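You operate a simulated robot arm through the tools that you are given. There is no shell and no other tool. Be economical: measure what you need, move in short steps, check, and stop when the job is done.

You run a simulated robot arm. Do the job below in one go: nothing can be reset, and whatever is moved stays where it is left.

JOB
Put the white tub on top of the green stack of rolls.

Only the result counts: the job must be done as asked and must still hold three seconds after the hand-in. Knocking over, shifting, dropping, spilling or breaking anything else fails it.

ROBOT AND FRAMES
A 7-joint arm with a two-finger parallel gripper, fixed in place. Base frame: the origin is at the foot of the arm, x ahead of it, y to its left, z up; the work surface is at about z = 0. Lengths are in m, angles in rad, forces in N, time in s.
With the tool pointing down near the work surface it reaches from about 0.22 to 0.58 m from the base axis. Its first joint turns from -1.152 to 1.152 rad. Payload 2.5 kg.
The TCP is the grasp point between the finger pads, 0.023 m short of the fingertips. In the tool frame z runs along the fingers and y along their closing line. The gripper opens to 0.094 m. The fingers are 0.038 m wide and 0.01 m thick; the gripper's body (0.054 by 0.096 m) begins 0.039 m behind the TCP.
Orientation is told as [roll, pitch, yaw] about the base's x, y, z axes, in that order, counted from this pose: with the fingers straight down and closing along the base's y, the tool's x points along the base's -x, its y along +y and its z along -z.

CONTROLS
- The arm moves only by the tool drive_tool. Its argument "plan" is a list of rows, each a list of 3 entries, a list of its own where there are three numbers: the turn, a rotation vector about the base's x, y, z in rad, then the shift along the base's x, y, z in mm, then the finger opening in mm, from 0 to 94. In form: [[[wx, wy, wz], [x, y, z], gripper], ...]. A call has 1 to 10 rows; each row is the pose to reach, as a shift and turn from the pose commanded when the call began. Rows are played at 5 a second. More than 0.05 m and 0.15 rad between two rows, or a gripper value outside its range, and nothing of the call is played. Where a pose cannot be reached the arm comes as near as it can. A force on the tool above 40 N (or 10 N above the force at the start of the call, whichever is more), or a blocked arm, ends the call early, and 0.2 s more pass. The fingers move at their own pace (about 0.108 m/s each) and stop on an object; they squeeze with about 21 N. The grip force told is the motor's: it shows also when the fingers shut on nothing. Time passes only in rows, and 0.2 s behind the last, so rows that repeat a pose let the fingers close. The reply holds the time, the measured pose of the TCP, the force on the tool along the base axes, the opening and the grip force, in the units named above and with some noise, and new pictures: "show" is both (left out), scene, wrist or none.
- Cameras (640 x 400 px; columns grow to the right, rows downward): "scene" is fixed at [0.1244, -0.4178, 0.556]; the picture's right is [0.81, -0.59, 0.00], its down [-0.30, -0.42, -0.86] and it looks along [0.50, 0.69, -0.52] (base axes); focal length 310 px, centre (320, 200). "wrist" rides on the gripper at [-0.039, 0, -0.044] in the tool frame; the picture's right is [0.00, -1.00, 0.00], its down [0.97, 0.00, -0.24] and it looks along [0.24, 0.00, 0.97] (tool axes); focal length 218 px, centre (320, 200).
- measure_at(camera, pixels): for up to 12 pixels [column, row] of the newest picture of that camera ("zoom" is the newest enlarged one), the place [x, y, z] in the base frame of the surface seen there, good to about 0.002 m, but the place of the scene camera against the robot may be out by one fixed shift of up to 0.018 m in any direction. No time passes.
- close_up(camera, box): a new picture of the part [left, top, right, bottom] of that camera's present view, enlarged. No time passes.
- hand_in(): hands the job in; it is judged then, once.

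Go step by step. Measure first, check grasps and placings, and put right what went wrong. The budget is 60 turns and 120 pictures, counting those below and the enlarged ones. Unless the task says otherwise, let go and move clear before handing in, and close with one line.

The tools are called after "Emit:" by a JSON object that holds its "name" and its "arguments". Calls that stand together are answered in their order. drive_tool: Moves the arm, as the interface text tells. Its arguments: {"type":"object","properties":{"plan":{"type":"array"},"show":{"type":"string","enum":["both","scene","wrist","none"]}},"required":["plan"]} The other tools are called the same way: measure_at (camera, pixels) gives the place of the surface under pixels of a picture; close_up (camera, box) takes an enlarged picture of a part of a camera's view; hand_in () hands the job in.

At the start:

```text
time_s: 0.0
eef_pos: [0.3631, 0.0539, 0.3263]
ee_rot: [0.0, -0.001, -0.001]
wrist_force: [-0.3, 0.0, -0.4]
finger_gap: 0.094
grip_force: 0.3
```

scene: 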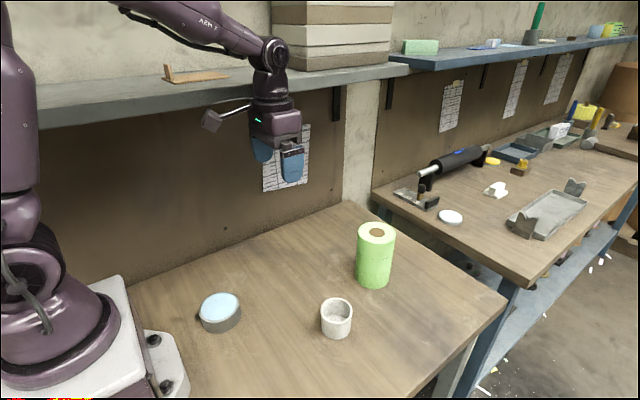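
wrist: 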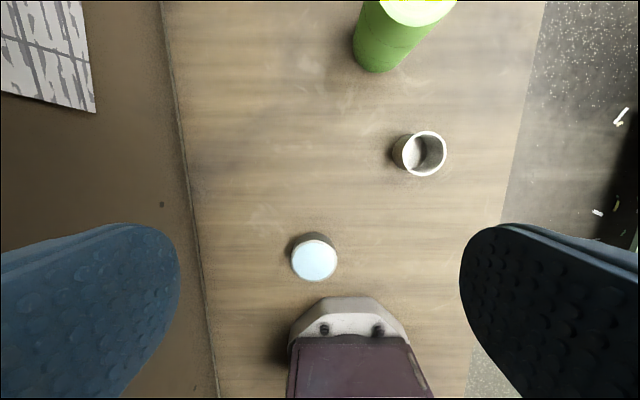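

The scene shows the white open tub near (336,318), the green roll stack near (375,255), and a grey tin with a light blue lid near (220,312). I will measure the tub and stack in both cameras.

Emit:
{"name": "close_up", "arguments": {"camera": "scene", "box": [290, 210, 430, 350]}}

Emit:
{"name": "measure_at", "arguments": {"camera": "scene", "pixels": [[322, 305], [351, 305], [336, 299], [336, 313], [336, 338], [336, 325], [376, 225], [376, 240], [360, 233], [393, 233], [374, 287], [300, 340]]}}

Emit:
{"name": "measure_at", "arguments": {"camera": "wrist", "pixels": [[444, 153], [396, 153], [425, 132], [425, 174], [415, 153], [375, 71], [400, 22], [350, 170], [418, 10], [314, 260]]}}

```text
2.86 times, centred on (360, 280) of scene
```

zoom: 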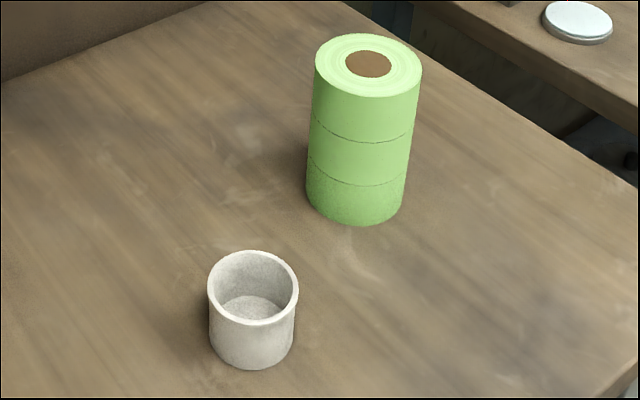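

```text
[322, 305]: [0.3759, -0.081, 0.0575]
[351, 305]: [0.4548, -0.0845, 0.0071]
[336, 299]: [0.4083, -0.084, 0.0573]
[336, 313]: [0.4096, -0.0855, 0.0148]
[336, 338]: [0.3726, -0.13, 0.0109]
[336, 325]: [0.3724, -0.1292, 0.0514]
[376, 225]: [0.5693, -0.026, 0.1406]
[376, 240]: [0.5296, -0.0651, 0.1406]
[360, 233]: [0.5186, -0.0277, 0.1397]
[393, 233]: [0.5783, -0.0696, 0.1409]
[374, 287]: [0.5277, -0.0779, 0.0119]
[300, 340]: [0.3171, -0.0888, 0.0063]
```

```text
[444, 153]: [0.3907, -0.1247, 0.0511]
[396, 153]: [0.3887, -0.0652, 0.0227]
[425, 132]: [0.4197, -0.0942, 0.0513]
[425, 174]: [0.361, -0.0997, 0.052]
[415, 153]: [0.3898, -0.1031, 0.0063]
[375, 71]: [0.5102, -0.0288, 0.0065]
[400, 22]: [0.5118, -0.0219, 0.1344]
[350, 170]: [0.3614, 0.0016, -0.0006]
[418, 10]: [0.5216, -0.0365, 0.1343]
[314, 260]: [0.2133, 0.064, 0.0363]
```

The wrist view puts the tub at about (0.390, -0.096), with its rim at z 0.051 and about 0.06 wide. The scene camera is offset by roughly (0, -0.009, +0.006), which puts the stack near (0.549, -0.038) with its top at 0.134. Next I move above the tub.

Emit:
{"name": "drive_tool", "arguments": {"plan": [[[0, 0, 0], [5, -30, -25], 94], [[0, 0, 0], [10, -60, -50], 94], [[0, 0, 0], [15, -90, -80], 94], [[0, 0, 0], [20, -120, -115], 94], [[0, 0, 0], [27, -150, -145], 94], [[0, 0, 0], [27, -150, -176], 94], [[0, 0, 0], [27, -150, -176], 94]]}}

```text
time_s: 1.6
eef_pos: [0.3884, -0.0976, 0.1476]
ee_rot: [0.001, 0.0, -0.001]
wrist_force: [0.6, -0.7, 0.3]
finger_gap: 0.0939
grip_force: 0.0
```

scene: 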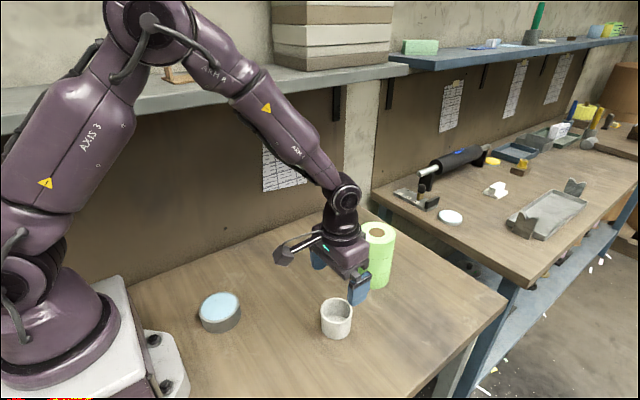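
wrist: 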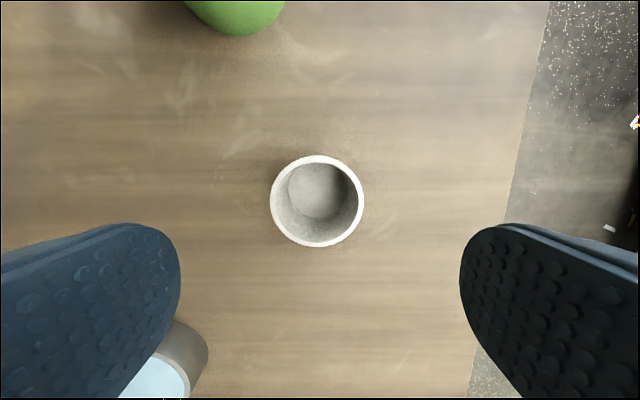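

Emit:
{"name": "measure_at", "arguments": {"camera": "wrist", "pixels": [[273, 200], [360, 200], [318, 158], [318, 243], [318, 195], [237, 34], [200, 15], [280, 10]]}}

```text
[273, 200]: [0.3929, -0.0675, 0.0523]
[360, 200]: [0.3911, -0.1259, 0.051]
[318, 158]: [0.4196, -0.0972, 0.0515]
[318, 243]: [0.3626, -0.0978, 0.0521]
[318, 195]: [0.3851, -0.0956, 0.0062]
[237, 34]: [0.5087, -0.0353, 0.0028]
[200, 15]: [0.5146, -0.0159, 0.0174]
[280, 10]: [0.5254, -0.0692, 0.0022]
```

The tub's centre is (0.391, -0.097), almost directly under the TCP, with clear space around it. I descend to TCP z of about 0.035 and close.

Emit:
{"name": "drive_tool", "arguments": {"plan": [[[0, 0, 0], [2, 0, -40], 94], [[0, 0, 0], [2, 0, -75], 94], [[0, 0, 0], [2, 0, -100], 94], [[0, 0, 0], [2, 0, -114], 94], [[0, 0, 0], [2, 0, -114], 94], [[0, 0, 0], [2, 0, -114], 50], [[0, 0, 0], [2, 0, -114], 50], [[0, 0, 0], [2, 0, -114], 50]]}}

```text
time_s: 3.4
eef_pos: [0.3925, -0.0956, 0.0362]
ee_rot: [0.0, 0.0, -0.001]
wrist_force: [0.5, 0.2, -0.7]
finger_gap: 0.0612
grip_force: 20.7
```

scene: 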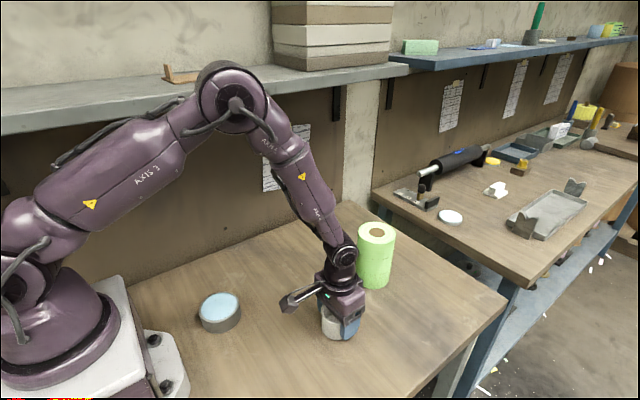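
wrist: 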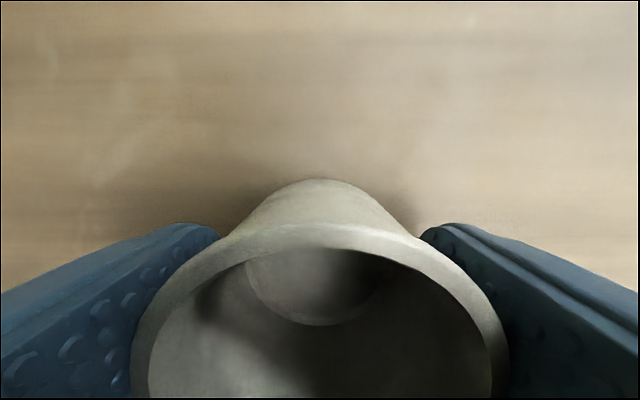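

The gripper holds the tub at a 61 mm gap and 20.7 N. I lift it straight up and look at the stack from above.

Emit:
{"name": "drive_tool", "arguments": {"plan": [[[0, 0, 0], [0, 0, 20], 50], [[0, 0, 0], [0, 0, 60], 50], [[0, 0, 0], [0, 0, 100], 50], [[0, 0, 0], [0, 0, 140], 50], [[0, 0, 0], [0, 0, 180], 50], [[0, 0, 0], [0, 0, 210], 50], [[0, 0, 0], [35, 20, 220], 50], [[0, 0, 0], [65, 40, 220], 50], [[0, 0, 0], [65, 40, 220], 50]]}}

```text
time_s: 5.4
eef_pos: [0.4569, -0.0549, 0.2562]
ee_rot: [0.0, 0.0, -0.002]
wrist_force: [0.0, -0.7, -0.3]
finger_gap: 0.061
grip_force: 21.5
```

scene: 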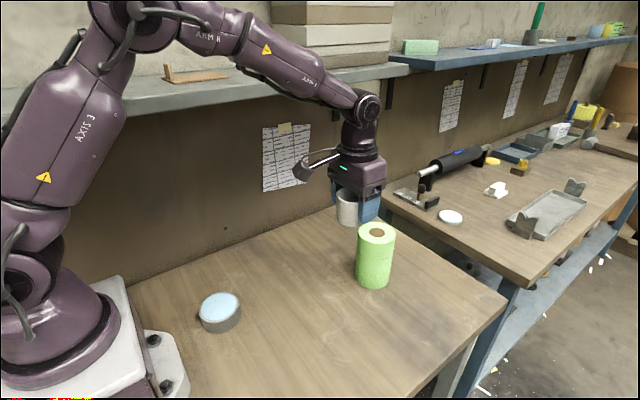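
wrist: 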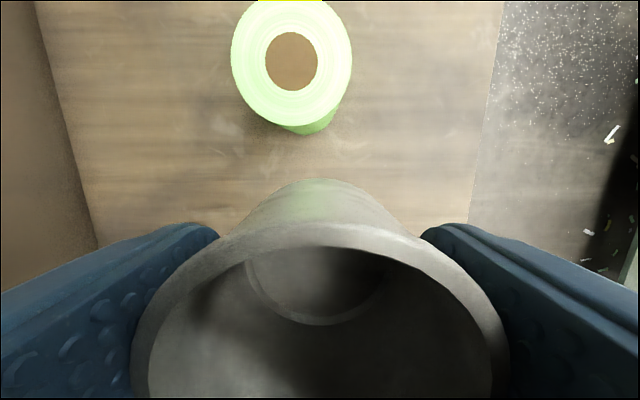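

The stack's top ring is now clear in the wrist view, centred near (291,62), so I measure it.

Emit:
{"name": "measure_at", "arguments": {"camera": "wrist", "pixels": [[234, 62], [349, 62], [291, 8], [291, 123], [291, 62], [270, 62], [313, 62], [291, 36], [291, 87], [310, 131], [322, 185]]}}

Emit:
{"name": "close_up", "arguments": {"camera": "scene", "box": [310, 170, 430, 300]}}

```text
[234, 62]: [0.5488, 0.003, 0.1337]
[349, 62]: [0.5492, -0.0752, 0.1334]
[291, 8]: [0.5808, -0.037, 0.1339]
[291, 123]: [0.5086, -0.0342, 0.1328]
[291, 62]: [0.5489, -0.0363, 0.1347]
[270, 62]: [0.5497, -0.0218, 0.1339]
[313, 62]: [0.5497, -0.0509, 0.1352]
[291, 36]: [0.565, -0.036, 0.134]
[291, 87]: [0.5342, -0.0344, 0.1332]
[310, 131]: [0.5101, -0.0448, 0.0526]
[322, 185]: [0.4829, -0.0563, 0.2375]
```

```text
3.08 times, centred on (370, 235) of scene
```

zoom: 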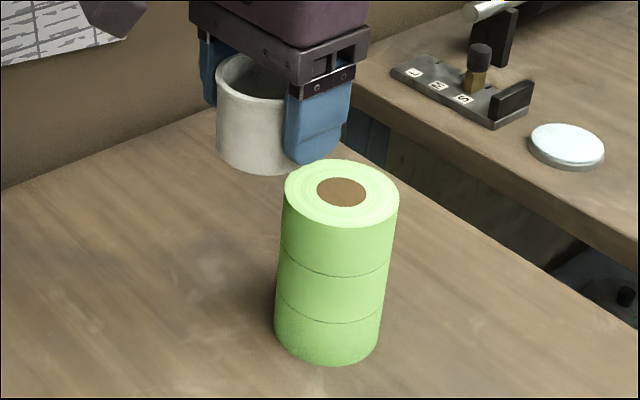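

The stack's top centre is (0.549, -0.036), at z 0.134 with radius 0.04. I move over it and descend to about 12 mm above contact (contact expected at TCP z of about 0.170).

Emit:
{"name": "drive_tool", "arguments": {"plan": [[[0, 0, 0], [25, 5, 0], 50], [[0, 0, 0], [50, 10, 0], 50], [[0, 0, 0], [75, 15, 0], 50], [[0, 0, 0], [93, 19, 0], 50], [[0, 0, 0], [93, 19, 0], 50], [[0, 0, 0], [93, 19, -30], 50], [[0, 0, 0], [93, 19, -55], 50], [[0, 0, 0], [93, 19, -74], 50], [[0, 0, 0], [93, 19, -74], 50], [[0, 0, 0], [93, 19, -74], 50]]}}

Emit:
{"name": "close_up", "arguments": {"camera": "scene", "box": [310, 170, 430, 300]}}

```text
time_s: 7.6
eef_pos: [0.5468, -0.036, 0.1811]
ee_rot: [-0.001, 0.0, -0.001]
wrist_force: [0.5, -0.2, -1.4]
finger_gap: 0.061
grip_force: 21.5
```

scene: 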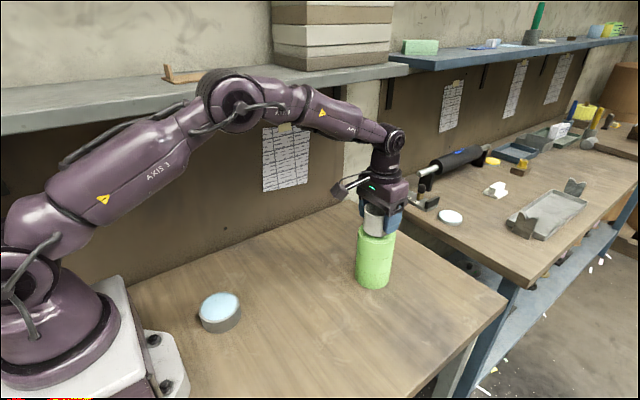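
wrist: 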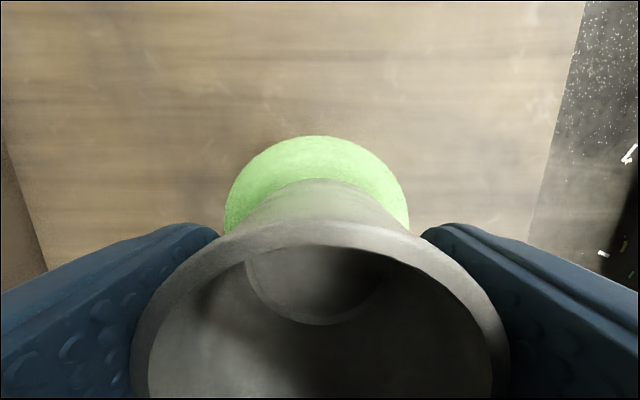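

```text
3.08 times, centred on (370, 235) of scene
```

zoom: 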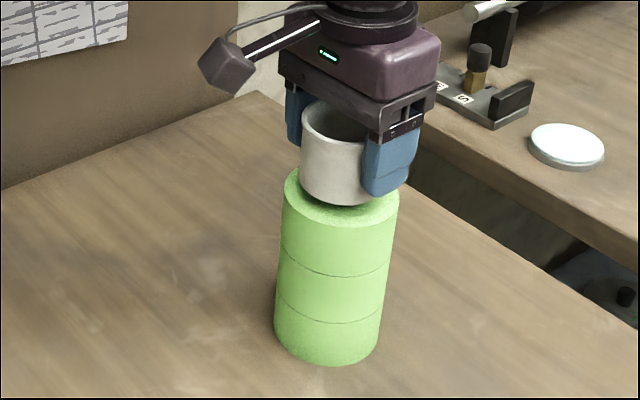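

The tub hangs centred over the stack, about 11 mm above it. I lower it in small steps with a 2 mm forward correction, and watch the force.

Emit:
{"name": "drive_tool", "arguments": {"plan": [[[0, 0, 0], [2, 0, -4], 50], [[0, 0, 0], [2, 0, -7], 50], [[0, 0, 0], [2, 0, -9], 50], [[0, 0, 0], [2, 0, -10], 50], [[0, 0, 0], [2, 0, -10], 50]]}}

Emit:
{"name": "close_up", "arguments": {"camera": "scene", "box": [340, 200, 410, 270]}}

```text
time_s: 8.8
eef_pos: [0.5504, -0.0365, 0.1718]
ee_rot: [-0.001, -0.001, 0.0]
wrist_force: [0.5, -0.4, -0.3]
finger_gap: 0.0611
grip_force: 20.7
```

scene: 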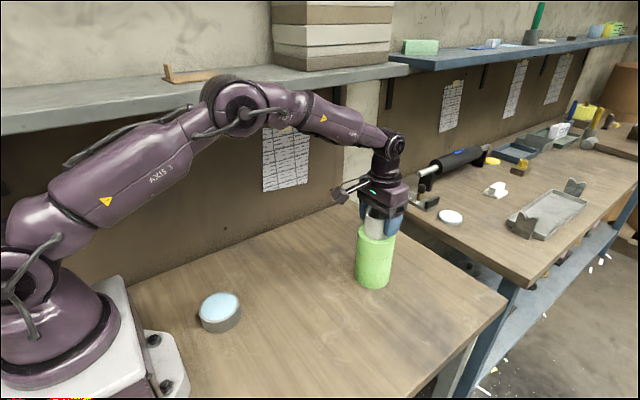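
wrist: 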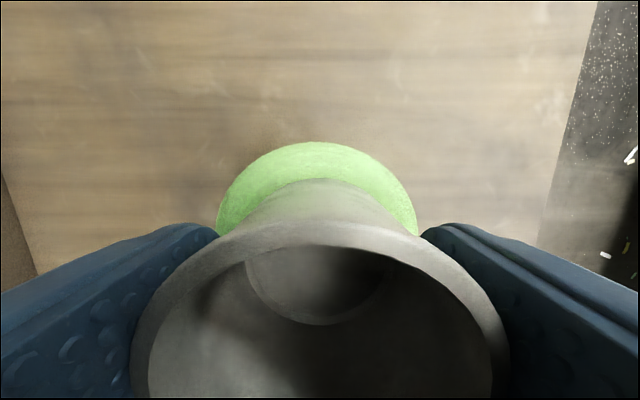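

```text
5.71 times, centred on (375, 235) of scene
```

zoom: 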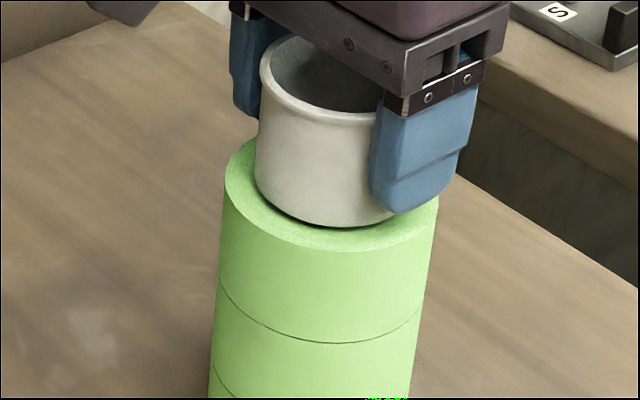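

There is no contact force yet, and the gap looks to be a millimetre or two. I go down 1 mm, then another 1 mm.

Emit:
{"name": "drive_tool", "arguments": {"plan": [[[0, 0, 0], [0, 0, -1], 50], [[0, 0, 0], [0, 0, -1], 50]], "show": "none"}}

Emit:
{"name": "drive_tool", "arguments": {"plan": [[[0, 0, 0], [0, 0, -1], 50], [[0, 0, 0], [0, 0, -1], 50]], "show": "none"}}

```text
time_s: 9.4
eef_pos: [0.5507, -0.0373, 0.1704]
ee_rot: [0.0, 0.0, -0.001]
wrist_force: [-1.1, 0.1, -1.0]
finger_gap: 0.0612
grip_force: 21.3
```

```text
time_s: 10.0
eef_pos: [0.55, -0.035, 0.1691]
ee_rot: [-0.001, 0.0, -0.002]
wrist_force: [-1.5, 0.7, 2.0]
finger_gap: 0.0609
grip_force: 20.9
```

The z force rose to 2 N, which may be first contact. I go down another 0.7 mm to confirm.

Emit:
{"name": "drive_tool", "arguments": {"plan": [[[0, 0, 0], [0, 0, -0.7], 50], [[0, 0, 0], [0, 0, -0.7], 50]], "show": "none"}}

Emit:
{"name": "close_up", "arguments": {"camera": "scene", "box": [340, 200, 410, 270]}}

```text
time_s: 10.6
eef_pos: [0.5521, -0.036, 0.171]
ee_rot: [0.001, 0.0, -0.004]
wrist_force: [-3.2, -1.1, 10.2]
finger_gap: 0.061
grip_force: 20.8
```

```text
5.71 times, centred on (375, 235) of scene
```

zoom: 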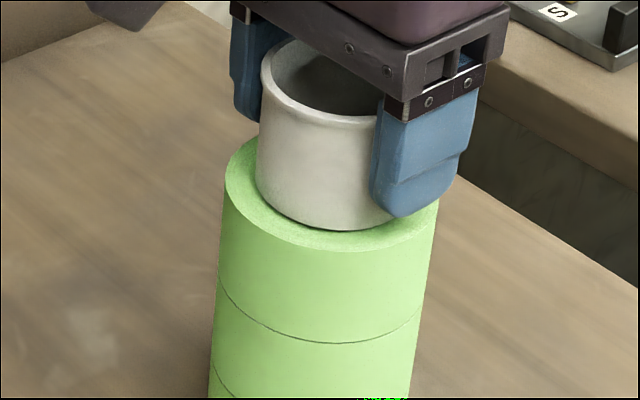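

The force is 10 N upward, so the tub is seated. I ease off 0.6 mm and open slowly.

Emit:
{"name": "drive_tool", "arguments": {"plan": [[[0, 0, 0], [0, 0, 0.6], 50], [[0, 0, 0], [0, 0, 0.6], 60], [[0, 0, 0], [0, 0, 0.6], 64], [[0, 0, 0], [0, 0, 0.6], 70], [[0, 0, 0], [0, 0, 0.6], 80], [[0, 0, 0], [0, 0, 0.6], 94], [[0, 0, 0], [0, 0, 0.6], 94]]}}

Emit:
{"name": "close_up", "arguments": {"camera": "scene", "box": [340, 200, 410, 270]}}

```text
time_s: 12.2
eef_pos: [0.5502, -0.0362, 0.17]
ee_rot: [0.0, 0.001, 0.0]
wrist_force: [0.0, -0.6, -0.3]
finger_gap: 0.0941
grip_force: 0.1
```

scene: 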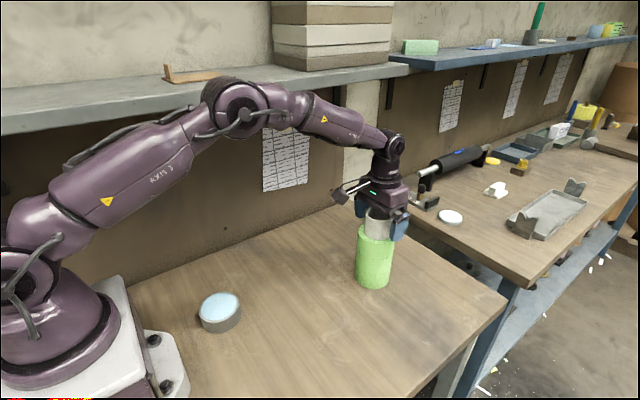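
wrist: 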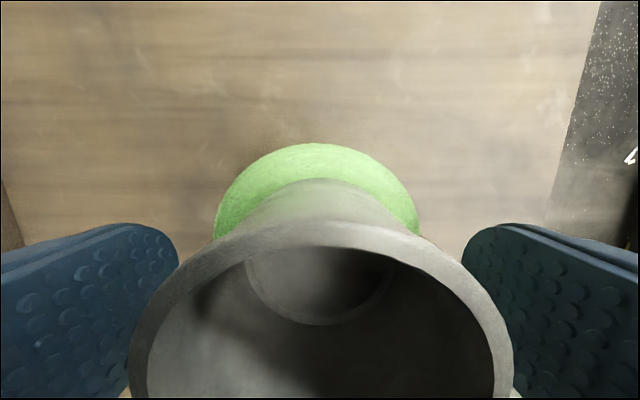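

```text
5.71 times, centred on (375, 235) of scene
```

zoom: 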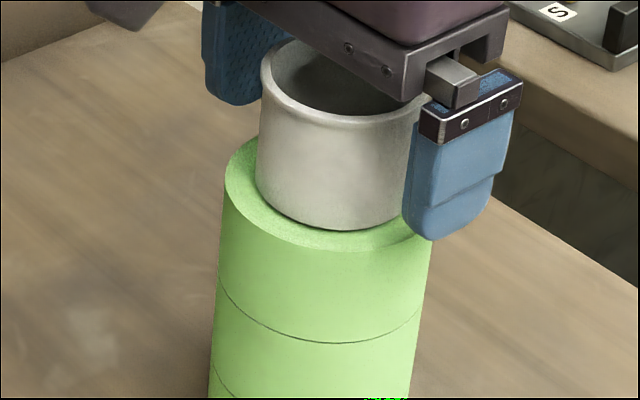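

The fingers are open and clear on both sides, and the tub sits flat on the stack. I rise straight up and back off.

Emit:
{"name": "drive_tool", "arguments": {"plan": [[[0, 0, 0], [0, 0, 15], 94], [[0, 0, 0], [0, 0, 40], 94], [[0, 0, 0], [0, 0, 70], 94], [[0, 0, 0], [0, 0, 100], 94], [[0, 0, 0], [-35, 0, 120], 94], [[0, 0, 0], [-75, 0, 130], 94], [[0, 0, 0], [-110, 0, 130], 94], [[0, 0, 0], [-110, 0, 130], 94]]}}

Emit:
{"name": "close_up", "arguments": {"camera": "scene", "box": [310, 170, 430, 300]}}

```text
time_s: 14.0
eef_pos: [0.4411, -0.0344, 0.2983]
ee_rot: [-0.001, -0.001, -0.001]
wrist_force: [0.4, -0.1, 0.8]
finger_gap: 0.094
grip_force: 0.1
```

scene: 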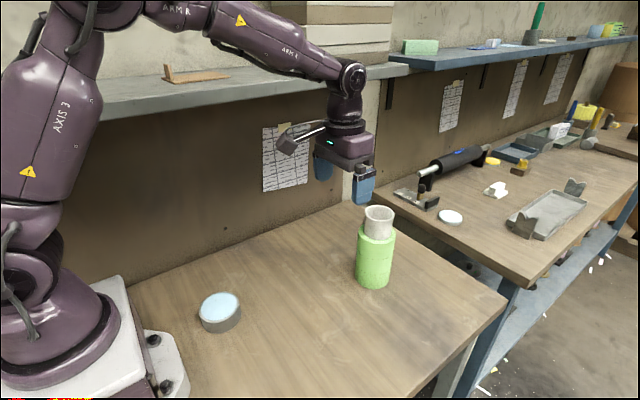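
wrist: 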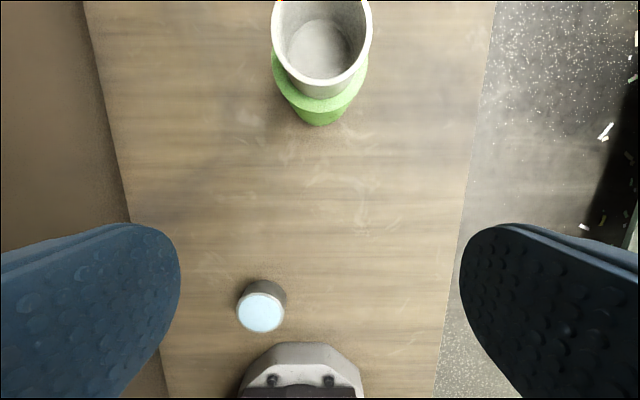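

```text
3.08 times, centred on (370, 235) of scene
```

zoom: 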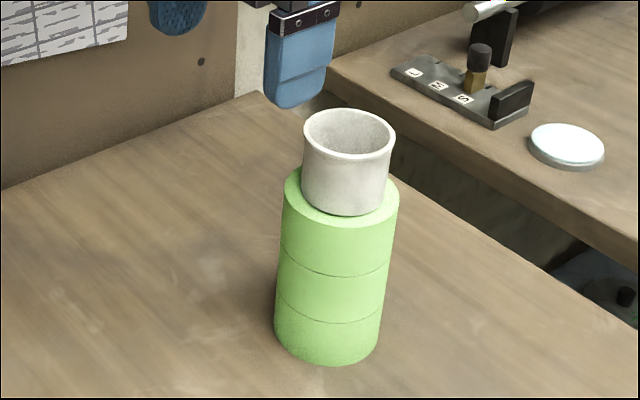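

The tub stands upright and centred on the stack at about (378,222), the stack hasn't moved, and the arm is clear. I hand in.

Emit:
{"name": "hand_in", "arguments": {}}

```text
The job is handed in.
```

The white tub is standing upright and centred on top of the green stack of rolls; nothing else was disturbed, and the job is handed in.
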